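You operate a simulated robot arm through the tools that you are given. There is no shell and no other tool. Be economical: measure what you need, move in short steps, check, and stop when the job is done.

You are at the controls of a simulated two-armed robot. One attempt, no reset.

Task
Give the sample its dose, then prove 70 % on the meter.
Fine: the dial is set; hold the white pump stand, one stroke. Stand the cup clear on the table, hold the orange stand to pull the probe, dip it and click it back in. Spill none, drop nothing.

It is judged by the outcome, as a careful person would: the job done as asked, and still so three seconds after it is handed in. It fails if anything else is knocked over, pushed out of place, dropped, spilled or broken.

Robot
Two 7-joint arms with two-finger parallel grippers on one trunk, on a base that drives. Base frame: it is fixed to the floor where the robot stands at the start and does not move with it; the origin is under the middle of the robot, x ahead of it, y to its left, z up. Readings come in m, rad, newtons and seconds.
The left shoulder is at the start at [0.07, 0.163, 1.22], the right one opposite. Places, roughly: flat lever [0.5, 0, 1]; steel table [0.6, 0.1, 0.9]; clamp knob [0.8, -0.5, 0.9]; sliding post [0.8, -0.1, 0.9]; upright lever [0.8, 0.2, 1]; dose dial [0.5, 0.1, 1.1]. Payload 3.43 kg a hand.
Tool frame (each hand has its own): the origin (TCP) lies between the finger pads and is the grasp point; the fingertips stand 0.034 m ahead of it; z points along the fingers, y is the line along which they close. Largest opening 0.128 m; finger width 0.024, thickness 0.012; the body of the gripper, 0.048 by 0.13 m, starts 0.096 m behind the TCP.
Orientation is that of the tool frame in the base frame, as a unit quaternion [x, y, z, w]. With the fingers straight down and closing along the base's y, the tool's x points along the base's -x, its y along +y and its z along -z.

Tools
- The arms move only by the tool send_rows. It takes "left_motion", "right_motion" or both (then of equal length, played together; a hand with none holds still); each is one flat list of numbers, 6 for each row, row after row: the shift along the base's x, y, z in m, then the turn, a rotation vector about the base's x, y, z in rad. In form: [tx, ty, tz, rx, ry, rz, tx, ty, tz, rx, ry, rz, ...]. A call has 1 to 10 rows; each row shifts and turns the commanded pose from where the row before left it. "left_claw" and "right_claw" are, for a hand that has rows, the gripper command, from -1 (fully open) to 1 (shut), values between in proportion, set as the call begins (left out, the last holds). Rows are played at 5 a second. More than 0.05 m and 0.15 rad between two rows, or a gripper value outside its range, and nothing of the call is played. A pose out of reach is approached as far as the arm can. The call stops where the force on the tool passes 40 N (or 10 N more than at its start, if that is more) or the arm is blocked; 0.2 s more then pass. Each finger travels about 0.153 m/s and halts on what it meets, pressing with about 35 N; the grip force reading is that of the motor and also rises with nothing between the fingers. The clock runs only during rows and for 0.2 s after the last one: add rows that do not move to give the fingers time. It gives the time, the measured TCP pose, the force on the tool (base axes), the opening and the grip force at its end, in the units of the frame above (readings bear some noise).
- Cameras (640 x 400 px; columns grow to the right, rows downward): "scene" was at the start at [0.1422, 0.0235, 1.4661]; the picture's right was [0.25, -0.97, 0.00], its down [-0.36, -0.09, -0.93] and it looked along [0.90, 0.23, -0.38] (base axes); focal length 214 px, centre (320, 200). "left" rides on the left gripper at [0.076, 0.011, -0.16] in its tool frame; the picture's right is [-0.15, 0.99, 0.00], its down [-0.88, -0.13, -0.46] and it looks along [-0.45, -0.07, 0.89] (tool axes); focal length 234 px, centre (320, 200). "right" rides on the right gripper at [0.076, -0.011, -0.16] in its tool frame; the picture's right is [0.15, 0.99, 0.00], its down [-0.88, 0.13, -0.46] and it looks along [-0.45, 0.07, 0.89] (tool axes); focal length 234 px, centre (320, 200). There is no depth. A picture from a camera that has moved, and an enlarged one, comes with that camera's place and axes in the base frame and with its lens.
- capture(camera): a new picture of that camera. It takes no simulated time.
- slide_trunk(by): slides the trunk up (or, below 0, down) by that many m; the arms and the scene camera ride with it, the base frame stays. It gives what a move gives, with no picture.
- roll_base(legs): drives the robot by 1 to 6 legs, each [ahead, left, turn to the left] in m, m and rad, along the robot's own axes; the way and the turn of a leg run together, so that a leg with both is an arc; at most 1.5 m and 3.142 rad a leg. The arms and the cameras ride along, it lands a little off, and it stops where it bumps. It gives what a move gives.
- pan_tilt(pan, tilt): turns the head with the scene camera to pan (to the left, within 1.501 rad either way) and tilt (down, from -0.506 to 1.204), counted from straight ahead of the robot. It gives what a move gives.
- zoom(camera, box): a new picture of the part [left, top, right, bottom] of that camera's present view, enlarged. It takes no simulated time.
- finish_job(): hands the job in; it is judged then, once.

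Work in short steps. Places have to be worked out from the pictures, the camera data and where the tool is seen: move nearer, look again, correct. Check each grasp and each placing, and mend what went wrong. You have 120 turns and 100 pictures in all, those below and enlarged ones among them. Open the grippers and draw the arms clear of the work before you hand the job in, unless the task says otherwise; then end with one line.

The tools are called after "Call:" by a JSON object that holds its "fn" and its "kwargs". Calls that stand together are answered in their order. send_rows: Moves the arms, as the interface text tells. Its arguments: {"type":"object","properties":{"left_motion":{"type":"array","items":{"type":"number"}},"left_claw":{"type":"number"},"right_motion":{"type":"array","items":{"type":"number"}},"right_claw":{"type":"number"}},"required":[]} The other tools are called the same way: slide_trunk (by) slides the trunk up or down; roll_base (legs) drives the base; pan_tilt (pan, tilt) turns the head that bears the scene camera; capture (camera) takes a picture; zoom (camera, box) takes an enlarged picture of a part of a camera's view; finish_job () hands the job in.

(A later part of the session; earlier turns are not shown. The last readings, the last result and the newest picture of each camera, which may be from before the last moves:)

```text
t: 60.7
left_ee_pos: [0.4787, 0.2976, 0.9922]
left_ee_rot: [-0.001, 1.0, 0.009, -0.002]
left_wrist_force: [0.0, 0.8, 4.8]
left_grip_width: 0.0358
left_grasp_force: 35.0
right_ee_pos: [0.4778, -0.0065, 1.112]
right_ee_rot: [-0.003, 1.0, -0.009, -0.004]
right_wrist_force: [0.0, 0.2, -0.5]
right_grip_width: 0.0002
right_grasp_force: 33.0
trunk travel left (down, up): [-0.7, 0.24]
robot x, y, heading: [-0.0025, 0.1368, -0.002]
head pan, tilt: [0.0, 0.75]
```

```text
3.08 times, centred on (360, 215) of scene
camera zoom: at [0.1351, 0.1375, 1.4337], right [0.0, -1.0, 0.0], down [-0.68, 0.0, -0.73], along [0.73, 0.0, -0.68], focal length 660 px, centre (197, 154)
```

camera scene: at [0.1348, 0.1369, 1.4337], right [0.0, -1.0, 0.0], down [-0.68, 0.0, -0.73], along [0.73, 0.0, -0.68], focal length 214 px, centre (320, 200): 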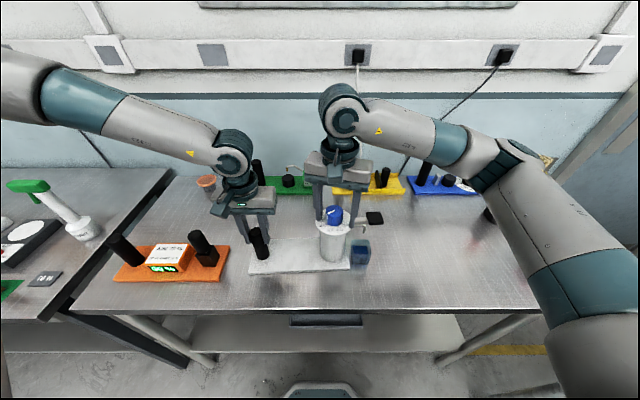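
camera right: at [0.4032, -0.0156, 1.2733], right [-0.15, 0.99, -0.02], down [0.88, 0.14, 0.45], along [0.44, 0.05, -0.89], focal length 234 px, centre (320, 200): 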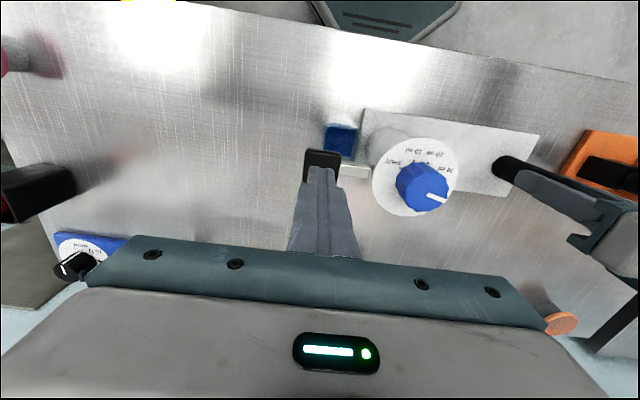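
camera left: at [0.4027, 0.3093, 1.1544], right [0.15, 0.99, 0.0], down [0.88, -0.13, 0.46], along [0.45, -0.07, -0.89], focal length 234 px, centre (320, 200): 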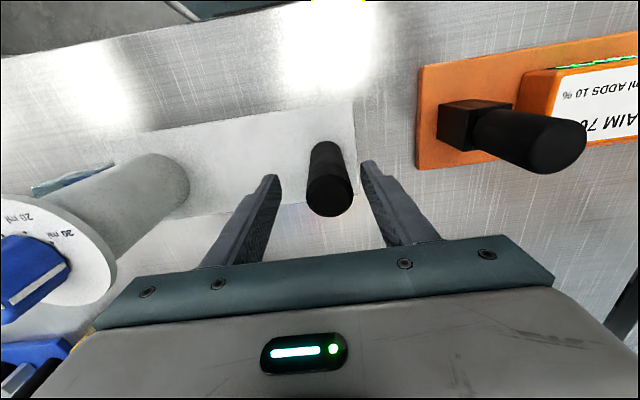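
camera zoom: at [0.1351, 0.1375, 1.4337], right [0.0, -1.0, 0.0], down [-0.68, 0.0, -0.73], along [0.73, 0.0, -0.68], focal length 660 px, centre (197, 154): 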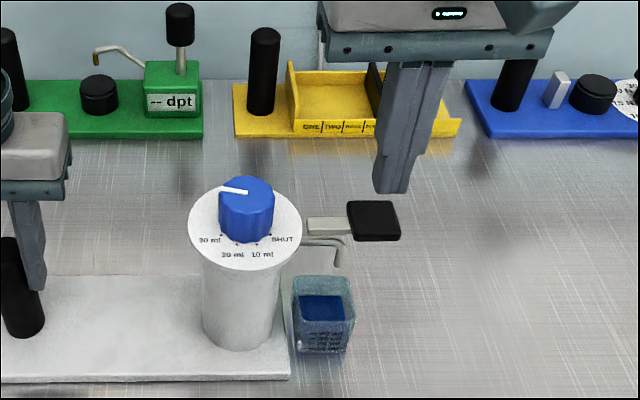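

Closed fingertips hang ~4 cm over the paddle; its centre is about (0.485, −0.006). I shift slightly and descend to just above it.

Call:
{"fn": "send_rows", "kwargs": {"right_motion": [0.004, -0.002, -0.015, 0, 0, 0, 0.003, -0.002, -0.015, 0, 0, 0, 0, 0, -0.005, 0, 0, 0]}}

Call:
{"fn": "zoom", "kwargs": {"camera": "scene", "box": [320, 180, 420, 280]}}

```text
t: 61.5
left_ee_pos: [0.4776, 0.2975, 0.9932]
left_ee_rot: [0.0, 1.0, 0.009, -0.002]
left_wrist_force: [0.4, 0.8, 5.2]
left_grip_width: 0.0358
left_grasp_force: 35.4
right_ee_pos: [0.4858, -0.0097, 1.0778]
right_ee_rot: [-0.003, 1.0, -0.009, -0.003]
right_wrist_force: [0.8, -0.4, 0.0]
right_grip_width: 0.0002
right_grasp_force: 33.2
trunk travel left (down, up): [-0.7, 0.24]
robot x, y, heading: [-0.0006, 0.1376, 0.001]
head pan, tilt: [0.0, 0.75]
```

```text
4.00 times, centred on (370, 230) of scene
camera zoom: at [0.1351, 0.1375, 1.4337], right [0.0, -1.0, 0.0], down [-0.68, 0.0, -0.73], along [0.73, 0.0, -0.68], focal length 858 px, centre (120, 80)
```

zoom: 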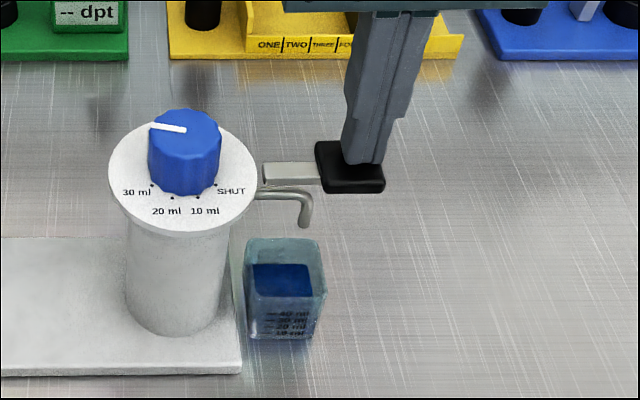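

Fingertips sit right over the paddle; the spout is over the cup. I press down in small steps.

Call:
{"fn": "send_rows", "kwargs": {"right_motion": [0, 0, -0.007, 0, 0, 0, 0, 0, -0.007, 0, 0, 0, 0, 0, -0.007, 0, 0, 0, 0, 0, -0.007, 0, 0, 0]}}

Call:
{"fn": "zoom", "kwargs": {"camera": "scene", "box": [320, 180, 420, 280]}}

```text
t: 62.7
left_ee_pos: [0.4765, 0.298, 0.995]
left_ee_rot: [-0.001, 1.0, 0.008, 0.0]
left_wrist_force: [1.1, 1.8, 5.9]
left_grip_width: 0.0356
left_grasp_force: 35.2
right_ee_pos: [0.485, -0.0122, 1.0553]
right_ee_rot: [-0.001, 1.0, -0.009, 0.003]
right_wrist_force: [-3.8, -7.0, 23.8]
right_grip_width: 0.0001
right_grasp_force: 32.6
trunk travel left (down, up): [-0.7, 0.24]
robot x, y, heading: [-0.0008, 0.1409, -0.005]
head pan, tilt: [0.0, 0.75]
stopped in row 4 (right hand): the force on the tool passed its limit (the readings are from after the stop); the commanded pose is now the measured one
```

```text
4.00 times, centred on (370, 230) of scene
camera zoom: at [0.1324, 0.1374, 1.4339], right [0.0, -1.0, 0.0], down [-0.68, 0.0, -0.73], along [0.73, 0.0, -0.68], focal length 858 px, centre (120, 80)
```

zoom: 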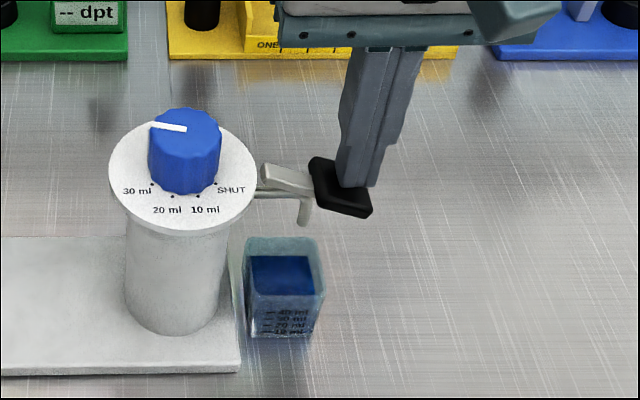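

The lever has tipped ~20° and the liquid looks to have risen a little. I press a little more to see whether this is the end of the stroke.

Call:
{"fn": "send_rows", "kwargs": {"right_motion": [0, 0, -0.005, 0, 0, 0, 0, 0, -0.005, 0, 0, 0, 0, 0, -0.005, 0, 0, 0]}}

Call:
{"fn": "zoom", "kwargs": {"camera": "scene", "box": [320, 180, 420, 280]}}

```text
t: 63.1
left_ee_pos: [0.4765, 0.2974, 0.9953]
left_ee_rot: [-0.001, 1.0, 0.009, 0.0]
left_wrist_force: [-1.3, 3.3, 6.2]
left_grip_width: 0.0357
left_grasp_force: 35.3
right_ee_pos: [0.4856, -0.0122, 1.0543]
right_ee_rot: [0.0, 1.0, -0.008, 0.005]
right_wrist_force: [-6.4, -8.3, 23.4]
right_grip_width: 0.0003
right_grasp_force: 32.3
trunk travel left (down, up): [-0.7, 0.24]
robot x, y, heading: [-0.0027, 0.1362, -0.003]
head pan, tilt: [0.0, 0.75]
stopped in row 1 (right hand): the force on the tool passed its limit (the readings are from after the stop); the commanded pose is now the measured one
```

```text
4.00 times, centred on (370, 230) of scene
camera zoom: at [0.1316, 0.1374, 1.434], right [0.0, -1.0, 0.0], down [-0.68, 0.0, -0.73], along [0.73, 0.0, -0.68], focal length 858 px, centre (120, 80)
```

zoom: 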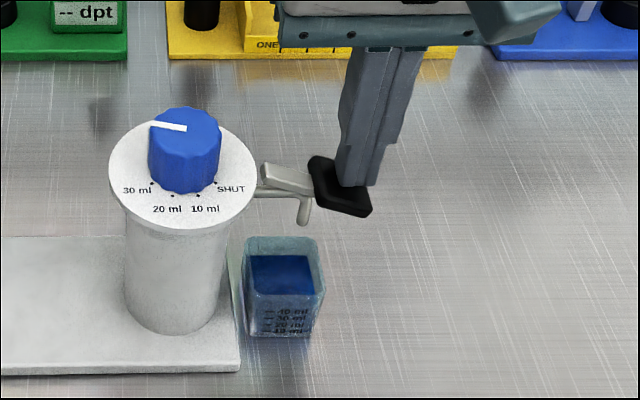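

It's at the stop and the level has risen. I lift off to complete the stroke and check the lever returns.

Call:
{"fn": "send_rows", "kwargs": {"right_motion": [0, 0, 0.01, 0, 0, 0, 0, 0, 0.015, 0, 0, 0, 0, 0, 0.03, 0, 0, 0, 0, 0, 0.04, 0, 0, 0, 0, 0, 0.04, 0, 0, 0]}}

Call:
{"fn": "zoom", "kwargs": {"camera": "scene", "box": [320, 180, 420, 280]}}

```text
t: 64.3
left_ee_pos: [0.4788, 0.2978, 0.994]
left_ee_rot: [0.0, 1.0, 0.009, -0.001]
left_wrist_force: [0.5, 1.4, 6.1]
left_grip_width: 0.0357
left_grasp_force: 34.9
right_ee_pos: [0.4874, -0.0103, 1.1863]
right_ee_rot: [0.001, 1.0, -0.008, 0.002]
right_wrist_force: [0.0, -0.4, 0.1]
right_grip_width: 0.0
right_grasp_force: 32.8
trunk travel left (down, up): [-0.7, 0.24]
robot x, y, heading: [0.0012, 0.141, -0.0]
head pan, tilt: [0.0, 0.75]
```

```text
4.00 times, centred on (370, 230) of scene
camera zoom: at [0.1347, 0.1375, 1.4336], right [0.0, -1.0, 0.0], down [-0.68, 0.0, -0.73], along [0.73, 0.0, -0.68], focal length 858 px, centre (120, 80)
```

zoom: 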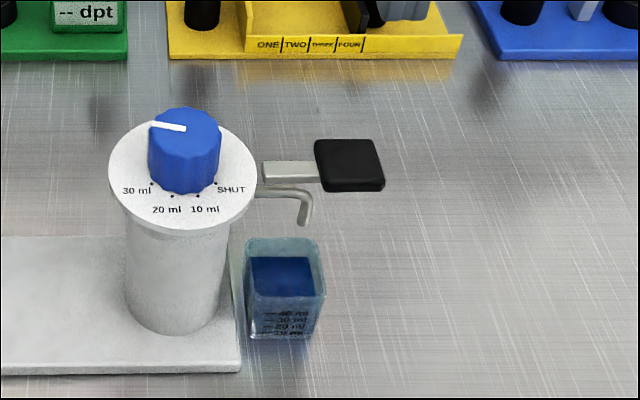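

One full stroke given, lever back up. Now I release the white post with the left hand and withdraw it, while the right hand backs to the right to prepare a sideways grip on the cup.

Call:
{"fn": "send_rows", "kwargs": {"left_motion": [0, 0, 0, 0, 0, 0, 0, 0, 0, 0, 0, 0, 0, 0, 0.02, 0, 0, 0, 0, 0, 0.04, 0, 0, 0, 0, 0, 0.045, 0, 0, 0, 0, 0, 0.045, 0, 0, 0, 0, 0, 0.045, 0, 0, 0, 0, 0, 0.045, 0, 0, 0], "right_motion": [-0.01, -0.045, 0, 0, 0, 0, -0.01, -0.045, 0, 0, 0, -0.14, -0.01, -0.045, 0, 0, 0, -0.14, -0.01, -0.045, 0, 0, 0, -0.14, 0, -0.02, 0, 0, 0, -0.14, 0, 0, 0, 0, 0, -0.14, 0, 0, 0, 0, 0, -0.14, 0, 0, 0, 0, 0, -0.14], "left_claw": -0.1, "right_claw": -0.3}}

Call:
{"fn": "send_rows", "kwargs": {"right_motion": [0, 0, 0, 0, 0, -0.14, 0, 0, 0, 0, 0, -0.14, 0, 0, 0, 0, 0, -0.14, 0, 0, 0, 0, 0, -0.14, 0, 0, -0.02, 0.145, 0, 0, 0, 0, -0.02, 0.145, 0, 0, 0, 0, -0.02, 0.145, 0, 0, 0, 0, -0.02, 0.145, 0, 0]}}

Call:
{"fn": "capture", "kwargs": {"camera": "scene"}}

```text
t: 66.1
left_ee_pos: [0.4803, 0.2967, 1.2339]
left_ee_rot: [-0.001, 1.0, 0.009, 0.0]
left_wrist_force: [0.1, -1.0, -0.1]
left_grip_width: 0.0707
left_grasp_force: 0.0
right_ee_pos: [0.4459, -0.2121, 1.1863]
right_ee_rot: [0.472, 0.881, -0.008, -0.001]
right_wrist_force: [-1.0, 0.3, -0.3]
right_grip_width: 0.0833
right_grasp_force: 0.2
trunk travel left (down, up): [-0.7, 0.24]
robot x, y, heading: [0.0, 0.1382, -0.007]
head pan, tilt: [0.0, 0.75]
```

```text
t: 67.9
left_ee_pos: [0.4803, 0.2962, 1.2346]
left_ee_rot: [0.0, 1.0, 0.011, -0.001]
left_wrist_force: [-0.1, 0.0, -0.3]
left_grip_width: 0.0706
left_grasp_force: 0.1
right_ee_pos: [0.448, -0.2125, 1.1071]
right_ee_rot: [0.666, 0.69, 0.2, -0.203]
right_wrist_force: [-0.5, -0.4, 0.5]
right_grip_width: 0.0833
right_grasp_force: 0.0
trunk travel left (down, up): [-0.7, 0.24]
robot x, y, heading: [0.0022, 0.1376, -0.006]
head pan, tilt: [0.0, 0.75]
```

```text
30 pictures are left
camera scene: at [0.1349, 0.1352, 1.4338], right [0.0, -1.0, 0.0], down [-0.68, 0.0, -0.73], along [0.73, 0.0, -0.68], focal length 214 px, centre (320, 200)
```

scene: 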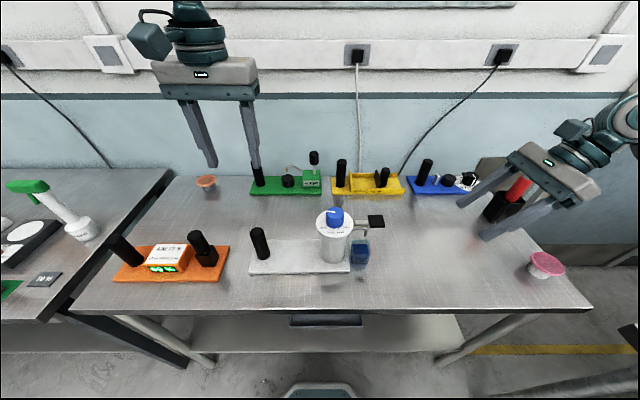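

Nothing in the way to the right of the cup. I finish the hand's turn to point left (+y), 20° downward, and go to (0.472, −0.13, 0.98).

Call:
{"fn": "send_rows", "kwargs": {"right_motion": [0.005, 0.01, -0.025, 0.128, 0, -0.015, 0.005, 0.01, -0.025, 0.128, 0, -0.015, 0.005, 0.015, -0.025, 0.128, 0, -0.015, 0.005, 0.02, -0.026, 0.128, 0, -0.015, 0.004, 0.025, -0.026, 0.128, 0, 0, 0, 0, 0, 0, 0, 0]}}

Call:
{"fn": "capture", "kwargs": {"camera": "right"}}

Call:
{"fn": "zoom", "kwargs": {"camera": "scene", "box": [300, 180, 500, 310]}}

```text
t: 69.3
left_ee_pos: [0.4806, 0.2972, 1.2331]
left_ee_rot: [0.0, 1.0, 0.009, 0.0]
left_wrist_force: [0.1, -0.8, -0.3]
left_grip_width: 0.0705
left_grasp_force: 0.0
right_ee_pos: [0.4717, -0.1309, 0.9772]
right_ee_rot: [0.589, 0.572, 0.411, -0.397]
right_wrist_force: [0.1, -0.2, 1.1]
right_grip_width: 0.0834
right_grasp_force: 0.0
trunk travel left (down, up): [-0.7, 0.24]
robot x, y, heading: [-0.0002, 0.1378, -0.003]
head pan, tilt: [0.0, 0.75]
```

```text
29 pictures are left
camera right: at [0.4564, -0.2529, 1.1047], right [0.99, 0.02, 0.14], down [0.11, -0.74, -0.67], along [0.09, 0.67, -0.73], focal length 234 px, centre (320, 200)
```

right: 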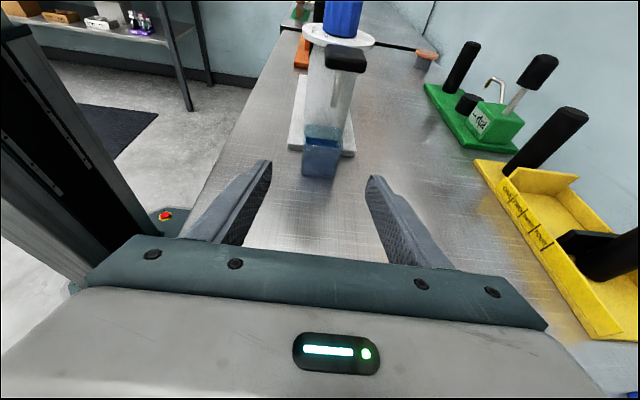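

```text
3.08 times, centred on (400, 245) of scene
camera zoom: at [0.1349, 0.1371, 1.4337], right [0.0, -1.0, 0.0], down [-0.68, 0.0, -0.73], along [0.73, 0.0, -0.68], focal length 660 px, centre (74, 62)
```

zoom: 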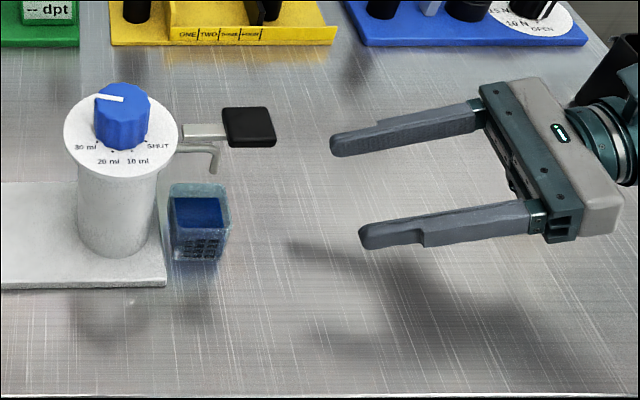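

The cup is midway between the fingers (x ≈ 0.478). I lower to z 0.93 and slide in toward +y with TCP ending near y 0.005.

Call:
{"fn": "send_rows", "kwargs": {"right_motion": [0.003, 0.02, -0.024, 0, 0, 0, 0.003, 0.02, -0.022, 0, 0, 0, 0, 0.03, 0, 0, 0, 0, 0, 0.03, 0, 0, 0, 0, 0, 0.02, 0, 0, 0, 0, 0, 0, 0, 0, 0, 0]}}

Call:
{"fn": "capture", "kwargs": {"camera": "right"}}

Call:
{"fn": "zoom", "kwargs": {"camera": "scene", "box": [310, 190, 440, 290]}}

```text
t: 70.7
left_ee_pos: [0.481, 0.2971, 1.2333]
left_ee_rot: [0.0, 1.0, 0.01, -0.001]
left_wrist_force: [0.0, -0.1, 0.5]
left_grip_width: 0.0703
left_grasp_force: 0.0
right_ee_pos: [0.4776, -0.0085, 0.9326]
right_ee_rot: [0.589, 0.572, 0.41, -0.397]
right_wrist_force: [-0.9, -0.9, 0.0]
right_grip_width: 0.0833
right_grasp_force: 0.1
trunk travel left (down, up): [-0.7, 0.24]
robot x, y, heading: [0.0025, 0.1324, -0.004]
head pan, tilt: [0.0, 0.75]
```

```text
27 pictures are left
camera right: at [0.4616, -0.133, 1.0603], right [0.99, 0.02, 0.14], down [0.11, -0.74, -0.67], along [0.09, 0.67, -0.73], focal length 234 px, centre (320, 200)
```

right: 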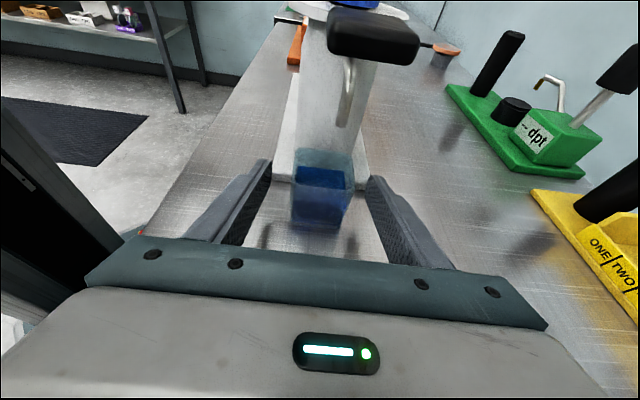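

```text
4.00 times, centred on (375, 240) of scene
camera zoom: at [0.1353, 0.1367, 1.4337], right [0.0, -1.0, 0.0], down [-0.68, 0.0, -0.73], along [0.73, 0.0, -0.68], focal length 858 px, centre (100, 40)
```

zoom: 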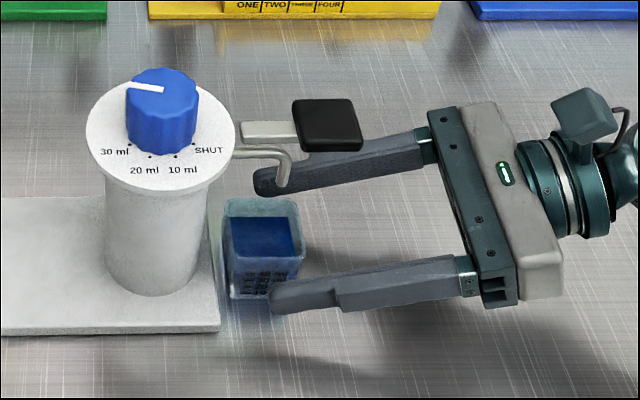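

Fingers flank the cup cleanly. I advance 15 mm more and close on it.

Call:
{"fn": "send_rows", "kwargs": {"right_motion": [0, 0.008, 0, 0, 0, 0, 0, 0.007, 0, 0, 0, 0, 0, 0, 0, 0, 0, 0]}}

Call:
{"fn": "send_rows", "kwargs": {"right_motion": [0, 0, 0, 0, 0, 0, 0, 0, 0, 0, 0, 0, 0, 0, 0, 0, 0, 0], "right_claw": 0.5}}

Call:
{"fn": "zoom", "kwargs": {"camera": "scene", "box": [310, 190, 440, 290]}}

```text
t: 71.5
left_ee_pos: [0.4812, 0.2967, 1.2342]
left_ee_rot: [-0.001, 1.0, 0.009, -0.001]
left_wrist_force: [-0.7, 0.5, 0.4]
left_grip_width: 0.0704
left_grasp_force: 0.0
right_ee_pos: [0.4786, 0.0044, 0.9331]
right_ee_rot: [0.589, 0.572, 0.411, -0.397]
right_wrist_force: [-0.2, -0.2, 0.3]
right_grip_width: 0.0833
right_grasp_force: 0.1
trunk travel left (down, up): [-0.7, 0.24]
robot x, y, heading: [0.0016, 0.1349, -0.002]
head pan, tilt: [0.0, 0.75]
```

```text
t: 72.3
left_ee_pos: [0.4809, 0.2973, 1.2332]
left_ee_rot: [-0.001, 1.0, 0.01, -0.001]
left_wrist_force: [-0.3, -0.2, 0.7]
left_grip_width: 0.0705
left_grasp_force: 0.0
right_ee_pos: [0.4787, 0.0053, 0.9328]
right_ee_rot: [0.589, 0.573, 0.409, -0.397]
right_wrist_force: [0.7, 0.5, 0.6]
right_grip_width: 0.0508
right_grasp_force: 35.2
trunk travel left (down, up): [-0.7, 0.24]
robot x, y, heading: [0.0013, 0.1399, 0.001]
head pan, tilt: [0.0, 0.75]
```

```text
4.00 times, centred on (375, 240) of scene
camera zoom: at [0.1354, 0.137, 1.4337], right [0.0, -1.0, 0.0], down [-0.68, 0.0, -0.73], along [0.73, 0.0, -0.68], focal length 858 px, centre (100, 40)
```

zoom: 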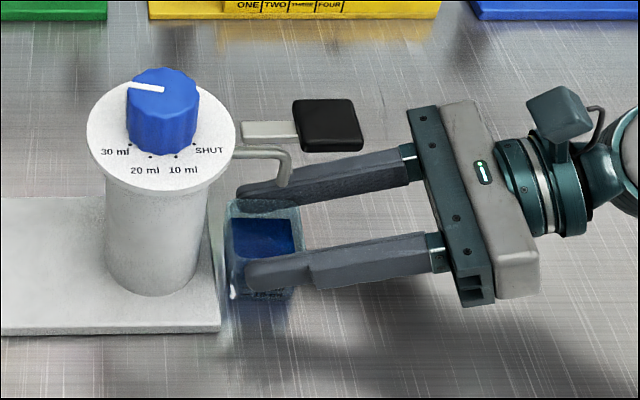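

Cup held firmly (51 mm). I lift it 6 mm and draw it slowly right, clear of the spout.

Call:
{"fn": "send_rows", "kwargs": {"right_motion": [0, 0, 0.003, 0, 0, 0, 0, 0, 0.003, 0, 0, 0, 0, -0.01, 0, 0, 0, 0, 0, -0.018, 0, 0, 0, 0, 0, -0.02, 0, 0, 0, 0, -0.003, -0.02, 0, 0, 0, 0, -0.005, -0.02, 0, 0, 0, 0, -0.005, -0.018, 0, 0, 0, 0, -0.003, -0.01, 0, 0, 0, 0, 0, 0, 0, 0, 0, 0]}}

Call:
{"fn": "zoom", "kwargs": {"camera": "scene", "box": [310, 190, 470, 300]}}

```text
t: 74.5
left_ee_pos: [0.482, 0.2969, 1.2335]
left_ee_rot: [-0.001, 1.0, 0.01, 0.0]
left_wrist_force: [-0.5, 0.0, -1.2]
left_grip_width: 0.0703
left_grasp_force: 0.1
right_ee_pos: [0.4627, -0.1124, 0.9385]
right_ee_rot: [0.589, 0.572, 0.41, -0.397]
right_wrist_force: [-1.4, -0.2, -0.7]
right_grip_width: 0.051
right_grasp_force: 34.9
trunk travel left (down, up): [-0.7, 0.24]
robot x, y, heading: [-0.0023, 0.1358, -0.008]
head pan, tilt: [0.0, 0.75]
```

```text
3.64 times, centred on (390, 245) of scene
camera zoom: at [0.1356, 0.137, 1.4336], right [0.0, -1.0, 0.0], down [-0.68, 0.0, -0.73], along [0.73, 0.0, -0.68], focal length 780 px, centre (66, 36)
```

zoom: 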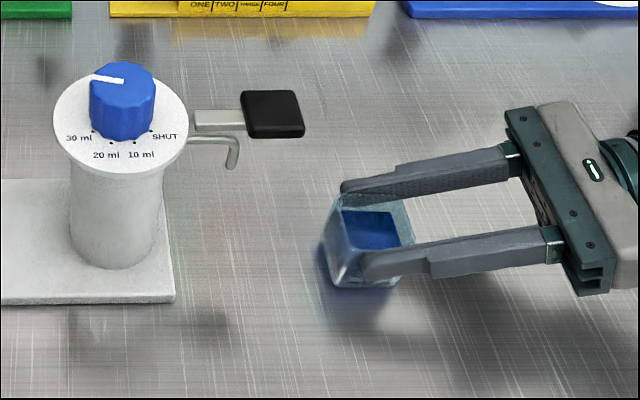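

The cup seems to have pivoted a little in the grip. I lower it gently so the table squares it up.

Call:
{"fn": "send_rows", "kwargs": {"right_motion": [0, 0, -0.002, 0, 0, 0, 0, 0, -0.002, 0, 0, 0, 0, 0, -0.002, 0, 0, 0, 0, 0, 0, 0, 0, 0]}}

Call:
{"fn": "zoom", "kwargs": {"camera": "scene", "box": [370, 220, 450, 280]}}

Call:
{"fn": "zoom", "kwargs": {"camera": "right", "box": [240, 100, 400, 240]}}

```text
t: 75.5
left_ee_pos: [0.4813, 0.2964, 1.2345]
left_ee_rot: [-0.001, 1.0, 0.009, -0.001]
left_wrist_force: [0.0, 0.3, -0.5]
left_grip_width: 0.0704
left_grasp_force: 0.0
right_ee_pos: [0.4615, -0.1116, 0.9331]
right_ee_rot: [0.59, 0.571, 0.411, -0.396]
right_wrist_force: [-0.4, 0.2, 2.9]
right_grip_width: 0.0511
right_grasp_force: 34.8
trunk travel left (down, up): [-0.7, 0.24]
robot x, y, heading: [0.0021, 0.1344, -0.004]
head pan, tilt: [0.0, 0.75]
```

```text
6.67 times, centred on (410, 250) of scene
camera zoom: at [0.1352, 0.137, 1.4337], right [0.0, -1.0, 0.0], down [-0.68, 0.0, -0.73], along [0.73, 0.0, -0.68], focal length 1430 px, centre (-280, -133)
```

zoom: 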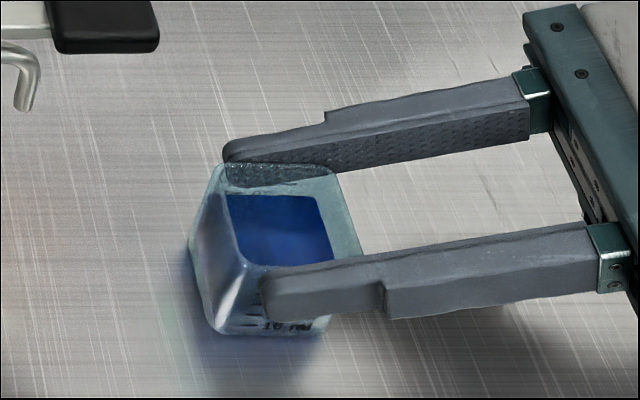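

```text
2.86 times, centred on (320, 170) of right
camera zoom: at [0.4462, -0.2355, 1.0604], right [0.99, 0.02, 0.14], down [0.11, -0.74, -0.67], along [0.09, 0.67, -0.73], focal length 669 px, centre (320, 286)
```

zoom: 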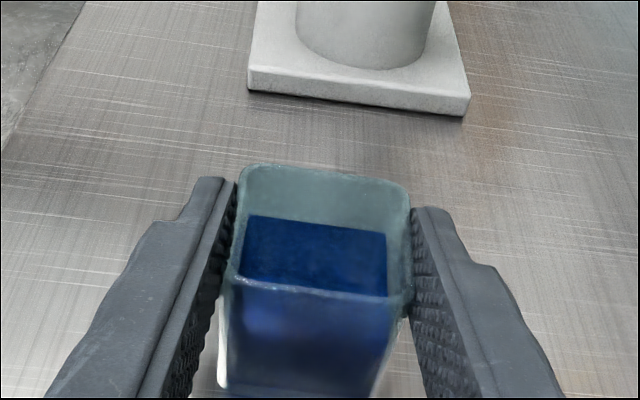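

The hand is back at grip height with a light contact force: the cup stands on the table; the lean was perspective. I open and back off to the right.

Call:
{"fn": "send_rows", "kwargs": {"right_motion": [0, 0, 0, 0, 0, 0, 0, 0, 0, 0, 0, 0, 0, -0.02, 0, 0, 0, 0, 0, -0.04, 0, 0, 0, 0, 0, -0.04, 0.01, 0, 0, 0, 0, -0.03, 0.03, 0, 0, 0, 0, 0, 0.045, 0, 0, 0, 0, 0, 0.045, 0, 0, 0], "right_claw": -0.3}}

Call:
{"fn": "capture", "kwargs": {"camera": "scene"}}

```text
t: 77.3
left_ee_pos: [0.4807, 0.2978, 1.2325]
left_ee_rot: [-0.001, 1.0, 0.009, -0.001]
left_wrist_force: [-0.1, 0.0, 0.3]
left_grip_width: 0.0703
left_grasp_force: 0.0
right_ee_pos: [0.4634, -0.2401, 1.0613]
right_ee_rot: [0.59, 0.572, 0.41, -0.397]
right_wrist_force: [0.1, 0.3, -0.4]
right_grip_width: 0.0834
right_grasp_force: 0.1
trunk travel left (down, up): [-0.7, 0.24]
robot x, y, heading: [-0.0011, 0.137, -0.007]
head pan, tilt: [0.0, 0.75]
```

```text
21 pictures are left
camera scene: at [0.1352, 0.1374, 1.4336], right [0.0, -1.0, 0.0], down [-0.68, 0.0, -0.73], along [0.73, 0.0, -0.68], focal length 214 px, centre (320, 200)
```

scene: 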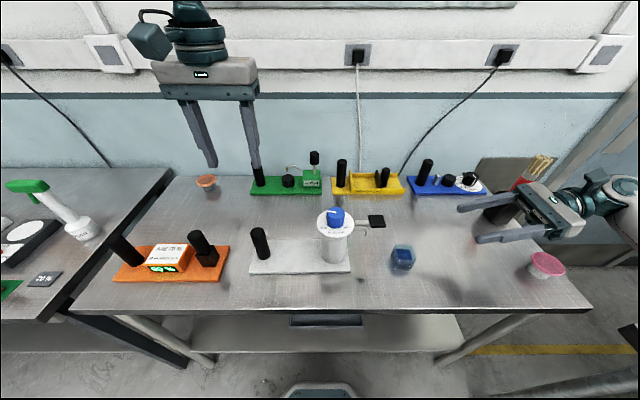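

The cup stands clear at about (0.46, −0.085). I now bring the right hand back to pointing down while raising it, then drive left toward the orange stand.

Call:
{"fn": "send_rows", "kwargs": {"right_motion": [-0.01, 0, 0.025, -0.136, 0, 0, -0.01, 0, 0.025, -0.136, 0, 0, -0.01, 0, 0.025, -0.136, 0, 0, -0.01, 0, 0.025, -0.136, 0, 0, 0, 0, 0.025, -0.136, 0, 0, 0, 0, 0.025, -0.136, 0, 0, 0, 0, 0.025, -0.136, 0, 0, 0, 0.01, 0.02, -0.136, 0, 0, 0, 0.01, 0.01, -0.136, 0, 0, 0, 0.01, 0, 0, 0, 0.14], "right_claw": -0.1}}

Call:
{"fn": "send_rows", "kwargs": {"right_motion": [0, 0.02, 0, 0, 0, 0.14, 0, 0.02, 0, 0, 0, 0.14, 0, 0.02, 0, 0, 0, 0.14, 0, 0.02, 0, 0, 0, 0.14, 0, 0.02, 0, 0, 0, 0.14, 0, 0.02, 0, 0, 0, 0.14, 0, 0.02, 0, 0, 0, 0.14, 0, 0.02, 0, 0, 0, 0.14, 0, 0.02, 0, 0, 0, 0.14, 0, 0.02, 0, 0, 0, 0.145]}}

Call:
{"fn": "roll_base", "kwargs": {"legs": [[0, 0.33, 0]]}}

Call:
{"fn": "capture", "kwargs": {"camera": "scene"}}

```text
t: 79.5
left_ee_pos: [0.4779, 0.2969, 1.2347]
left_ee_rot: [-0.001, 1.0, 0.009, -0.001]
left_wrist_force: [-0.1, 0.4, 0.2]
left_grip_width: 0.0702
left_grasp_force: 0.0
right_ee_pos: [0.4181, -0.2124, 1.2698]
right_ee_rot: [0.66, 0.751, 0.007, 0.013]
right_wrist_force: [-1.0, -0.7, 0.6]
right_grip_width: 0.0704
right_grasp_force: 0.0
trunk travel left (down, up): [-0.7, 0.24]
robot x, y, heading: [-0.0023, 0.1372, -0.008]
head pan, tilt: [0.0, 0.75]
```

```text
t: 81.7
left_ee_pos: [0.4822, 0.2986, 1.2326]
left_ee_rot: [-0.001, 1.0, 0.01, -0.002]
left_wrist_force: [0.8, -0.5, 0.7]
left_grip_width: 0.0703
left_grasp_force: 0.1
right_ee_pos: [0.4226, -0.0116, 1.2686]
right_ee_rot: [0.016, 1.0, 0.015, 0.005]
right_wrist_force: [0.0, 0.2, -0.3]
right_grip_width: 0.0704
right_grasp_force: 0.0
trunk travel left (down, up): [-0.7, 0.24]
robot x, y, heading: [0.0001, 0.1379, -0.001]
head pan, tilt: [0.0, 0.75]
```

```text
t: 83.9
left_ee_pos: [0.4798, 0.6292, 1.2334]
left_ee_rot: [-0.003, 1.0, 0.01, 0.0]
left_wrist_force: [0.3, 0.3, 0.2]
left_grip_width: 0.0705
left_grasp_force: 0.0
right_ee_pos: [0.4246, 0.3189, 1.2682]
right_ee_rot: [0.016, 1.0, 0.015, 0.004]
right_wrist_force: [1.1, -1.0, 0.2]
right_grip_width: 0.0704
right_grasp_force: 0.0
trunk travel left (down, up): [-0.7, 0.24]
robot x, y, heading: [-0.0032, 0.4681, -0.004]
head pan, tilt: [0.0, 0.75]
```

```text
20 pictures are left
camera scene: at [0.1358, 0.4676, 1.4336], right [0.0, -1.0, 0.0], down [-0.68, 0.0, -0.73], along [0.73, 0.0, -0.68], focal length 214 px, centre (320, 200)
```

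scene: 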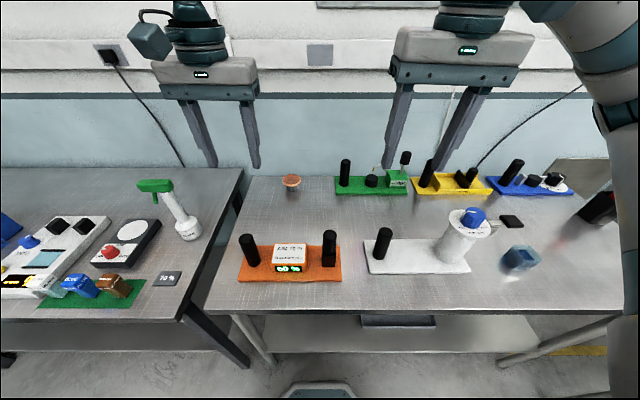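

Good view of the orange stand: its post at about (0.467, 0.649), the probe at about (0.468, 0.446). I move both hands above them and look.

Call:
{"fn": "send_rows", "kwargs": {"left_motion": [-0.003, 0.005, -0.025, 0, 0, 0, -0.003, 0.005, -0.025, 0, 0, 0, -0.003, 0.005, -0.025, 0, 0, 0, -0.004, 0.005, -0.025, 0, 0, 0, 0, 0, 0, 0, 0, 0], "right_motion": [0.01, 0.032, -0.025, 0, 0, -0.03, 0.011, 0.032, -0.025, 0, 0, 0, 0.011, 0.032, -0.025, 0, 0, 0, 0.011, 0.031, -0.025, 0, 0, 0, 0, 0, 0, 0, 0, 0]}}

Call:
{"fn": "capture", "kwargs": {"camera": "left"}}

Call:
{"fn": "capture", "kwargs": {"camera": "right"}}

```text
t: 85.1
left_ee_pos: [0.4675, 0.6499, 1.1331]
left_ee_rot: [-0.003, 1.0, 0.01, -0.001]
left_wrist_force: [0.4, -0.3, 0.5]
left_grip_width: 0.0705
left_grasp_force: 0.3
right_ee_pos: [0.4655, 0.4449, 1.1695]
right_ee_rot: [0.032, 0.999, 0.015, 0.006]
right_wrist_force: [-0.8, -0.1, 0.3]
right_grip_width: 0.0704
right_grasp_force: 0.1
trunk travel left (down, up): [-0.7, 0.24]
robot x, y, heading: [0.002, 0.4689, -0.001]
head pan, tilt: [0.0, 0.75]
```

```text
19 pictures are left
camera left: at [0.3915, 0.6585, 1.2937], right [0.14, 0.99, 0.02], down [0.88, -0.13, 0.45], along [0.45, -0.05, -0.89], focal length 234 px, centre (320, 200)
```

left: 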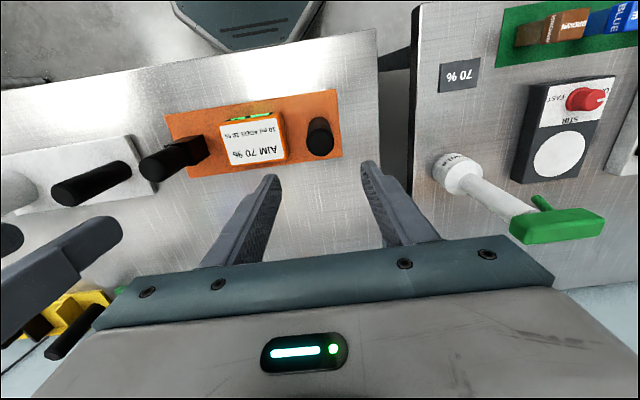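

```text
18 pictures are left
camera right: at [0.3861, 0.4334, 1.3274], right [-0.09, 1.0, 0.03], down [0.88, 0.06, 0.47], along [0.46, 0.06, -0.88], focal length 234 px, centre (320, 200)
```

right: 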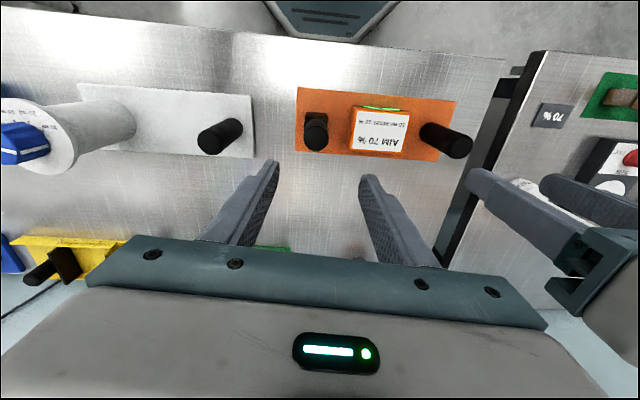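

Post is at (0.463, 0.652) and probe at about (0.456, 0.441), handle top near z 1.02. I lower the left hand over the post and grip; the right hand squares up and centres above the probe.

Call:
{"fn": "send_rows", "kwargs": {"left_motion": [-0.004, 0.002, -0.03, -0.02, 0, 0, 0, 0, -0.035, 0, 0, 0, 0, 0, -0.035, 0, 0, 0, 0, 0, -0.038, 0, 0, 0, 0, 0, 0, 0, 0, 0], "right_motion": [-0.005, -0.002, -0.015, -0.03, 0.013, 0.03, -0.004, -0.002, -0.015, 0, 0, 0.034, 0, 0, -0.015, 0, 0, 0, 0, 0, 0, 0, 0, 0, 0, 0, 0, 0, 0, 0], "right_claw": 0.1}}

Call:
{"fn": "send_rows", "kwargs": {"left_motion": [0, 0, 0, 0, 0, 0, 0, 0, 0, 0, 0, 0, 0, 0, 0, 0, 0, 0], "left_claw": 1}}

Call:
{"fn": "capture", "kwargs": {"camera": "right"}}

Call:
{"fn": "zoom", "kwargs": {"camera": "scene", "box": [220, 170, 400, 290]}}

```text
t: 86.3
left_ee_pos: [0.46, 0.6518, 0.9953]
left_ee_rot: [-0.002, 1.0, 0.0, -0.001]
left_wrist_force: [0.2, -0.5, -0.6]
left_grip_width: 0.0704
left_grasp_force: 0.0
right_ee_pos: [0.4575, 0.4421, 1.1241]
right_ee_rot: [-0.001, 1.0, -0.001, -0.001]
right_wrist_force: [0.5, -0.4, 0.2]
right_grip_width: 0.0578
right_grasp_force: 0.1
trunk travel left (down, up): [-0.7, 0.24]
robot x, y, heading: [-0.0011, 0.4672, 0.001]
head pan, tilt: [0.0, 0.75]
```

```text
t: 87.1
left_ee_pos: [0.4615, 0.6525, 0.9947]
left_ee_rot: [-0.002, 1.0, 0.0, -0.002]
left_wrist_force: [-0.2, 0.6, -0.7]
left_grip_width: 0.0355
left_grasp_force: 35.2
right_ee_pos: [0.457, 0.4429, 1.1226]
right_ee_rot: [0.0, 1.0, -0.001, -0.001]
right_wrist_force: [0.6, 0.1, -0.5]
right_grip_width: 0.0577
right_grasp_force: 0.0
trunk travel left (down, up): [-0.7, 0.24]
robot x, y, heading: [-0.0003, 0.4657, 0.001]
head pan, tilt: [0.0, 0.75]
```

```text
17 pictures are left
camera right: at [0.3814, 0.4311, 1.2837], right [-0.15, 0.99, 0.0], down [0.88, 0.13, 0.45], along [0.45, 0.07, -0.89], focal length 234 px, centre (320, 200)
```

right: 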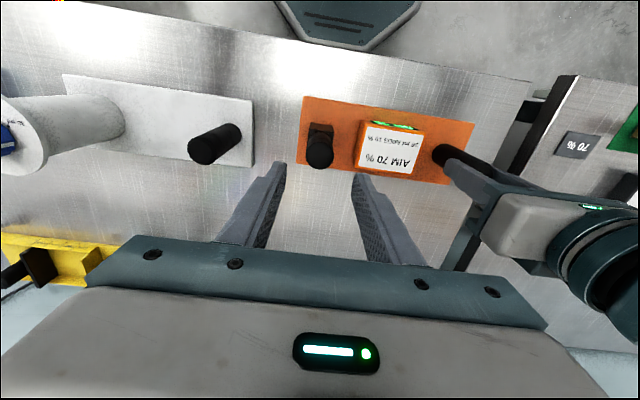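

```text
3.33 times, centred on (310, 230) of scene
camera zoom: at [0.1357, 0.4686, 1.4336], right [0.0, -1.0, 0.0], down [-0.68, 0.0, -0.73], along [0.73, 0.0, -0.68], focal length 715 px, centre (353, 100)
```

zoom: 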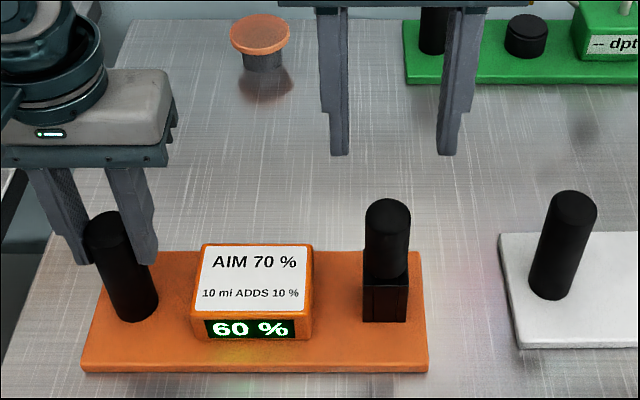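

Left hand holds the orange post. The probe axis is at (0.455, 0.4435), handle exposed z 0.958–1.028. I lower the right hand to z 0.998 and grip the handle.

Call:
{"fn": "send_rows", "kwargs": {"right_motion": [-0.002, 0.001, -0.035, 0, 0, 0, 0, 0, -0.035, 0, 0, 0, 0, 0, -0.035, 0, 0, 0, 0, 0, -0.02, 0, 0, 0, 0, 0, 0, 0, 0, 0]}}

Call:
{"fn": "send_rows", "kwargs": {"right_motion": [0, 0, 0, 0, 0, 0, 0, 0, 0, 0, 0, 0, 0, 0, 0, 0, 0, 0], "right_claw": 1}}

Call:
{"fn": "zoom", "kwargs": {"camera": "scene", "box": [220, 170, 400, 290]}}

```text
t: 88.3
left_ee_pos: [0.4619, 0.6529, 0.9955]
left_ee_rot: [-0.001, 1.0, 0.0, -0.002]
left_wrist_force: [-1.3, 0.7, 0.2]
left_grip_width: 0.0352
left_grasp_force: 35.2
right_ee_pos: [0.4543, 0.446, 0.9987]
right_ee_rot: [-0.001, 1.0, 0.0, -0.002]
right_wrist_force: [-0.4, -1.0, 0.9]
right_grip_width: 0.0578
right_grasp_force: 0.0
trunk travel left (down, up): [-0.7, 0.24]
robot x, y, heading: [0.0016, 0.4689, -0.003]
head pan, tilt: [0.0, 0.75]
```

```text
t: 89.1
left_ee_pos: [0.4625, 0.6545, 0.9948]
left_ee_rot: [-0.003, 1.0, 0.0, 0.0]
left_wrist_force: [0.9, 16.0, 4.0]
left_grip_width: 0.0355
left_grasp_force: 35.5
right_ee_pos: [0.4554, 0.446, 0.9987]
right_ee_rot: [0.0, 1.0, -0.003, -0.001]
right_wrist_force: [-0.3, -17.0, -2.4]
right_grip_width: 0.0326
right_grasp_force: 35.2
trunk travel left (down, up): [-0.7, 0.24]
robot x, y, heading: [-0.0006, 0.4657, -0.001]
head pan, tilt: [0.0, 0.75]
```

```text
3.33 times, centred on (310, 230) of scene
camera zoom: at [0.1358, 0.4685, 1.4337], right [0.0, -1.0, 0.0], down [-0.68, 0.0, -0.73], along [0.73, 0.0, -0.68], focal length 715 px, centre (353, 100)
```

zoom: 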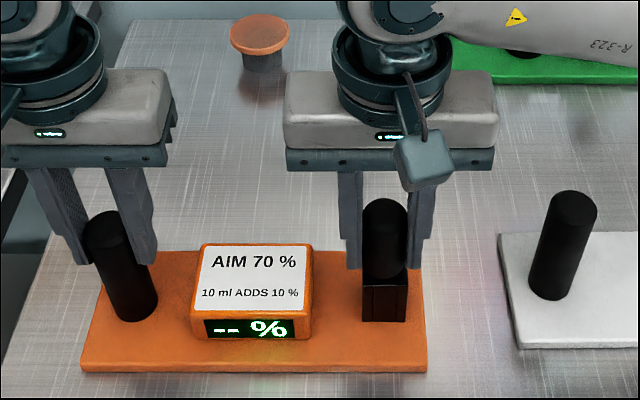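

The probe is gripped (33 mm) and the meter now shows "-- %". I ease the 17 N side force (−y 4 mm) before pulling.

Call:
{"fn": "send_rows", "kwargs": {"right_motion": [0, -0.002, 0, 0, 0, 0, 0, -0.002, 0, 0, 0, 0, 0, 0, 0, 0, 0, 0]}}

```text
t: 89.9
left_ee_pos: [0.4605, 0.6523, 0.9947]
left_ee_rot: [-0.002, 1.0, -0.001, -0.001]
left_wrist_force: [-0.3, -0.4, -0.4]
left_grip_width: 0.0351
left_grasp_force: 34.7
right_ee_pos: [0.455, 0.442, 0.9987]
right_ee_rot: [-0.001, 1.0, -0.001, -0.001]
right_wrist_force: [-0.2, 0.0, -0.5]
right_grip_width: 0.0327
right_grasp_force: 35.1
trunk travel left (down, up): [-0.7, 0.24]
robot x, y, heading: [0.0014, 0.4708, -0.001]
head pan, tilt: [0.0, 0.75]
```

Force-free at (0.455, 0.442, 0.9987); that is the docked pose to remember. Now I pull straight up.

Call:
{"fn": "send_rows", "kwargs": {"right_motion": [0, 0, 0.005, 0, 0, 0, 0, 0, 0.005, 0, 0, 0, 0, 0, 0.01, 0, 0, 0, 0, 0, 0.015, 0, 0, 0, 0, 0, 0.025, 0, 0, 0, 0, 0, 0.035, 0, 0, 0, 0, 0, 0.035, 0, 0, 0, 0, 0, 0, 0, 0, 0]}}

Call:
{"fn": "capture", "kwargs": {"camera": "scene"}}

```text
t: 91.7
left_ee_pos: [0.4615, 0.6529, 0.9942]
left_ee_rot: [-0.004, 1.0, -0.001, -0.002]
left_wrist_force: [0.3, 1.0, 0.4]
left_grip_width: 0.0353
left_grasp_force: 35.0
right_ee_pos: [0.4533, 0.4405, 1.129]
right_ee_rot: [0.0, 1.0, -0.001, -0.002]
right_wrist_force: [1.0, 0.3, -0.6]
right_grip_width: 0.0325
right_grasp_force: 35.3
trunk travel left (down, up): [-0.7, 0.24]
robot x, y, heading: [-0.0035, 0.4655, -0.004]
head pan, tilt: [0.0, 0.75]
```

```text
14 pictures are left
camera scene: at [0.1359, 0.4684, 1.4336], right [0.0, -1.0, 0.0], down [-0.68, 0.0, -0.73], along [0.73, 0.0, -0.68], focal length 214 px, centre (320, 200)
```

scene: 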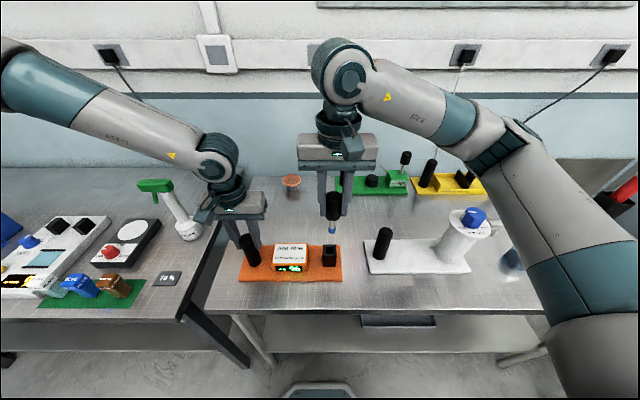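

The probe is out: its tip is about 0.096 m below the TCP. I release the orange post with the left hand and raise both hands well above everything for the drive.

Call:
{"fn": "send_rows", "kwargs": {"left_motion": [0, 0, 0, 0, 0, 0, 0, 0, 0, 0, 0, 0, 0, 0, 0.03, 0, 0, 0, 0, 0, 0.045, 0, 0, 0, 0, 0, 0.045, 0, 0, 0, 0, 0, 0.045, 0, 0, 0, 0, 0, 0.045, 0, 0, 0, 0, 0, 0.03, 0, 0, 0], "right_motion": [0, 0, 0, 0, 0, 0, 0, 0, 0.02, 0, 0, 0, 0, 0, 0.03, 0, 0, 0, 0, 0, 0.03, 0, 0, 0, 0, 0, 0.03, 0, 0, 0, 0, 0, 0.015, 0, 0, 0, 0, 0, 0, 0, 0, 0, 0, 0, 0, 0, 0, 0], "left_claw": -0.1}}

Call:
{"fn": "roll_base", "kwargs": {"legs": [[0, -0.38, 0]]}}

Call:
{"fn": "capture", "kwargs": {"camera": "scene"}}

```text
t: 93.5
left_ee_pos: [0.4647, 0.6511, 1.2399]
left_ee_rot: [-0.002, 1.0, 0.001, -0.002]
left_wrist_force: [-0.2, -0.7, 0.2]
left_grip_width: 0.0706
left_grasp_force: 0.1
right_ee_pos: [0.454, 0.4415, 1.2524]
right_ee_rot: [-0.001, 1.0, 0.0, 0.0]
right_wrist_force: [0.0, 0.0, -1.5]
right_grip_width: 0.0327
right_grasp_force: 35.4
trunk travel left (down, up): [-0.7, 0.24]
robot x, y, heading: [0.0007, 0.4688, -0.001]
head pan, tilt: [0.0, 0.75]
```

```text
t: 95.9
left_ee_pos: [0.4646, 0.2626, 1.2376]
left_ee_rot: [-0.001, 1.0, -0.002, -0.002]
left_wrist_force: [0.3, -0.1, 0.3]
left_grip_width: 0.0702
left_grasp_force: 0.0
right_ee_pos: [0.4543, 0.0521, 1.2531]
right_ee_rot: [0.001, 1.0, 0.0, 0.0]
right_wrist_force: [0.0, 0.2, -0.8]
right_grip_width: 0.0327
right_grasp_force: 35.2
trunk travel left (down, up): [-0.7, 0.24]
robot x, y, heading: [-0.0036, 0.0797, -0.004]
head pan, tilt: [0.0, 0.75]
```

```text
13 pictures are left
camera scene: at [0.1352, 0.0812, 1.4336], right [0.0, -1.0, 0.0], down [-0.68, 0.0, -0.73], along [0.73, 0.0, -0.68], focal length 214 px, centre (320, 200)
```

scene: 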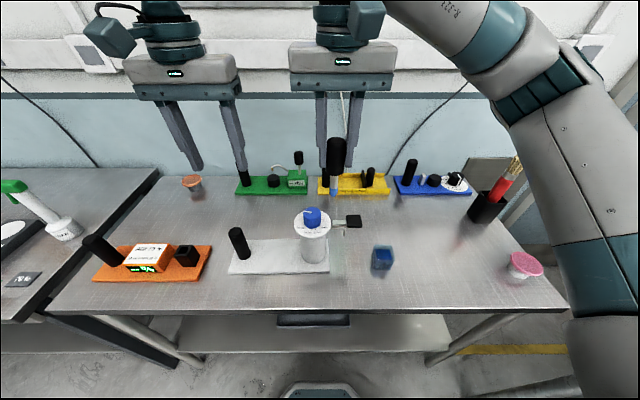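

The cup is at about (0.458, −0.085). I carry the probe over it and lower to ~8 cm above the rim for a look.

Call:
{"fn": "send_rows", "kwargs": {"right_motion": [0.001, -0.035, 0, 0, 0, 0, 0.001, -0.035, 0, 0, 0, 0, 0.001, -0.035, 0, 0, 0, 0, 0.001, -0.032, 0, 0, 0, 0, 0, 0, -0.03, 0, 0, 0, 0, 0, -0.03, 0, 0, 0, 0, 0, -0.03, 0, 0, 0, 0, 0, -0.03, 0, 0, 0, 0, 0, 0, 0, 0, 0]}}

Call:
{"fn": "zoom", "kwargs": {"camera": "scene", "box": [320, 180, 460, 290]}}

Call:
{"fn": "capture", "kwargs": {"camera": "right"}}

```text
t: 97.9
left_ee_pos: [0.4636, 0.2617, 1.2389]
left_ee_rot: [-0.001, 1.0, 0.0, -0.001]
left_wrist_force: [-0.6, -0.5, 0.5]
left_grip_width: 0.0704
left_grasp_force: 0.0
right_ee_pos: [0.4592, -0.0846, 1.1335]
right_ee_rot: [0.001, 1.0, -0.001, -0.001]
right_wrist_force: [0.3, 0.3, 0.4]
right_grip_width: 0.0327
right_grasp_force: 35.1
trunk travel left (down, up): [-0.7, 0.24]
robot x, y, heading: [0.0009, 0.0835, 0.003]
head pan, tilt: [0.0, 0.75]
```

```text
3.64 times, centred on (390, 235) of scene
camera zoom: at [0.1346, 0.0805, 1.4337], right [0.0, -1.0, 0.0], down [-0.68, 0.0, -0.73], along [0.73, 0.0, -0.68], focal length 780 px, centre (66, 73)
```

zoom: 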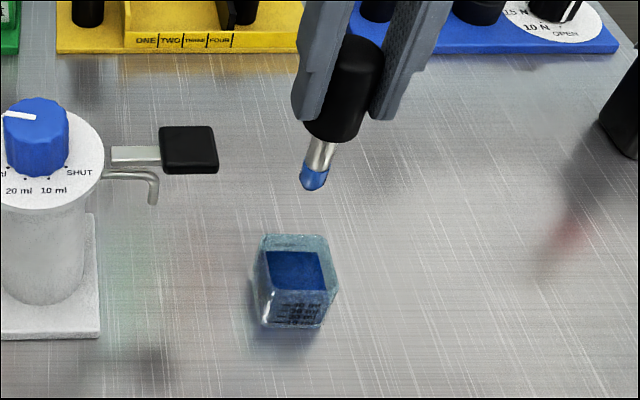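

```text
11 pictures are left
camera right: at [0.3814, -0.0966, 1.2935], right [-0.14, 0.99, 0.0], down [0.88, 0.13, 0.45], along [0.45, 0.06, -0.89], focal length 234 px, centre (320, 200)
```

right: 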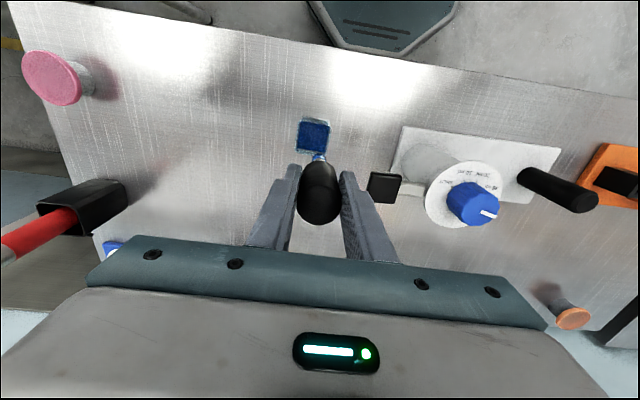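

Tip and cup compared in both views: the cup's centre is at about (0.455, −0.094). I shift and dip slowly to TCP z 1.015.

Call:
{"fn": "send_rows", "kwargs": {"right_motion": [-0.004, -0.009, 0, 0, 0, 0, 0, 0, -0.02, 0, 0, 0, 0, 0, -0.025, 0, 0, 0, 0, 0, -0.025, 0, 0, 0, 0, 0, -0.025, 0, 0, 0, 0, 0, -0.023, 0, 0, 0, 0, 0, 0, 0, 0, 0]}}

Call:
{"fn": "zoom", "kwargs": {"camera": "scene", "box": [100, 180, 420, 300]}}

```text
t: 99.5
left_ee_pos: [0.4629, 0.2618, 1.2385]
left_ee_rot: [-0.001, 1.0, -0.001, -0.001]
left_wrist_force: [-0.2, 1.0, 0.0]
left_grip_width: 0.0703
left_grasp_force: 0.0
right_ee_pos: [0.4531, -0.0966, 1.0119]
right_ee_rot: [0.001, 1.0, -0.002, -0.001]
right_wrist_force: [1.0, 0.3, 0.2]
right_grip_width: 0.0328
right_grasp_force: 34.6
trunk travel left (down, up): [-0.7, 0.24]
robot x, y, heading: [0.0024, 0.0823, -0.005]
head pan, tilt: [0.0, 0.75]
```

```text
2.00 times, centred on (260, 240) of scene
camera zoom: at [0.135, 0.0806, 1.4337], right [0.0, -1.0, 0.0], down [-0.68, 0.0, -0.73], along [0.73, 0.0, -0.68], focal length 429 px, centre (440, 120)
```

zoom: 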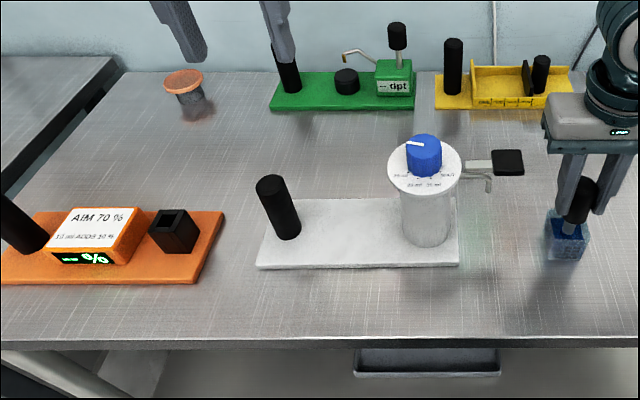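

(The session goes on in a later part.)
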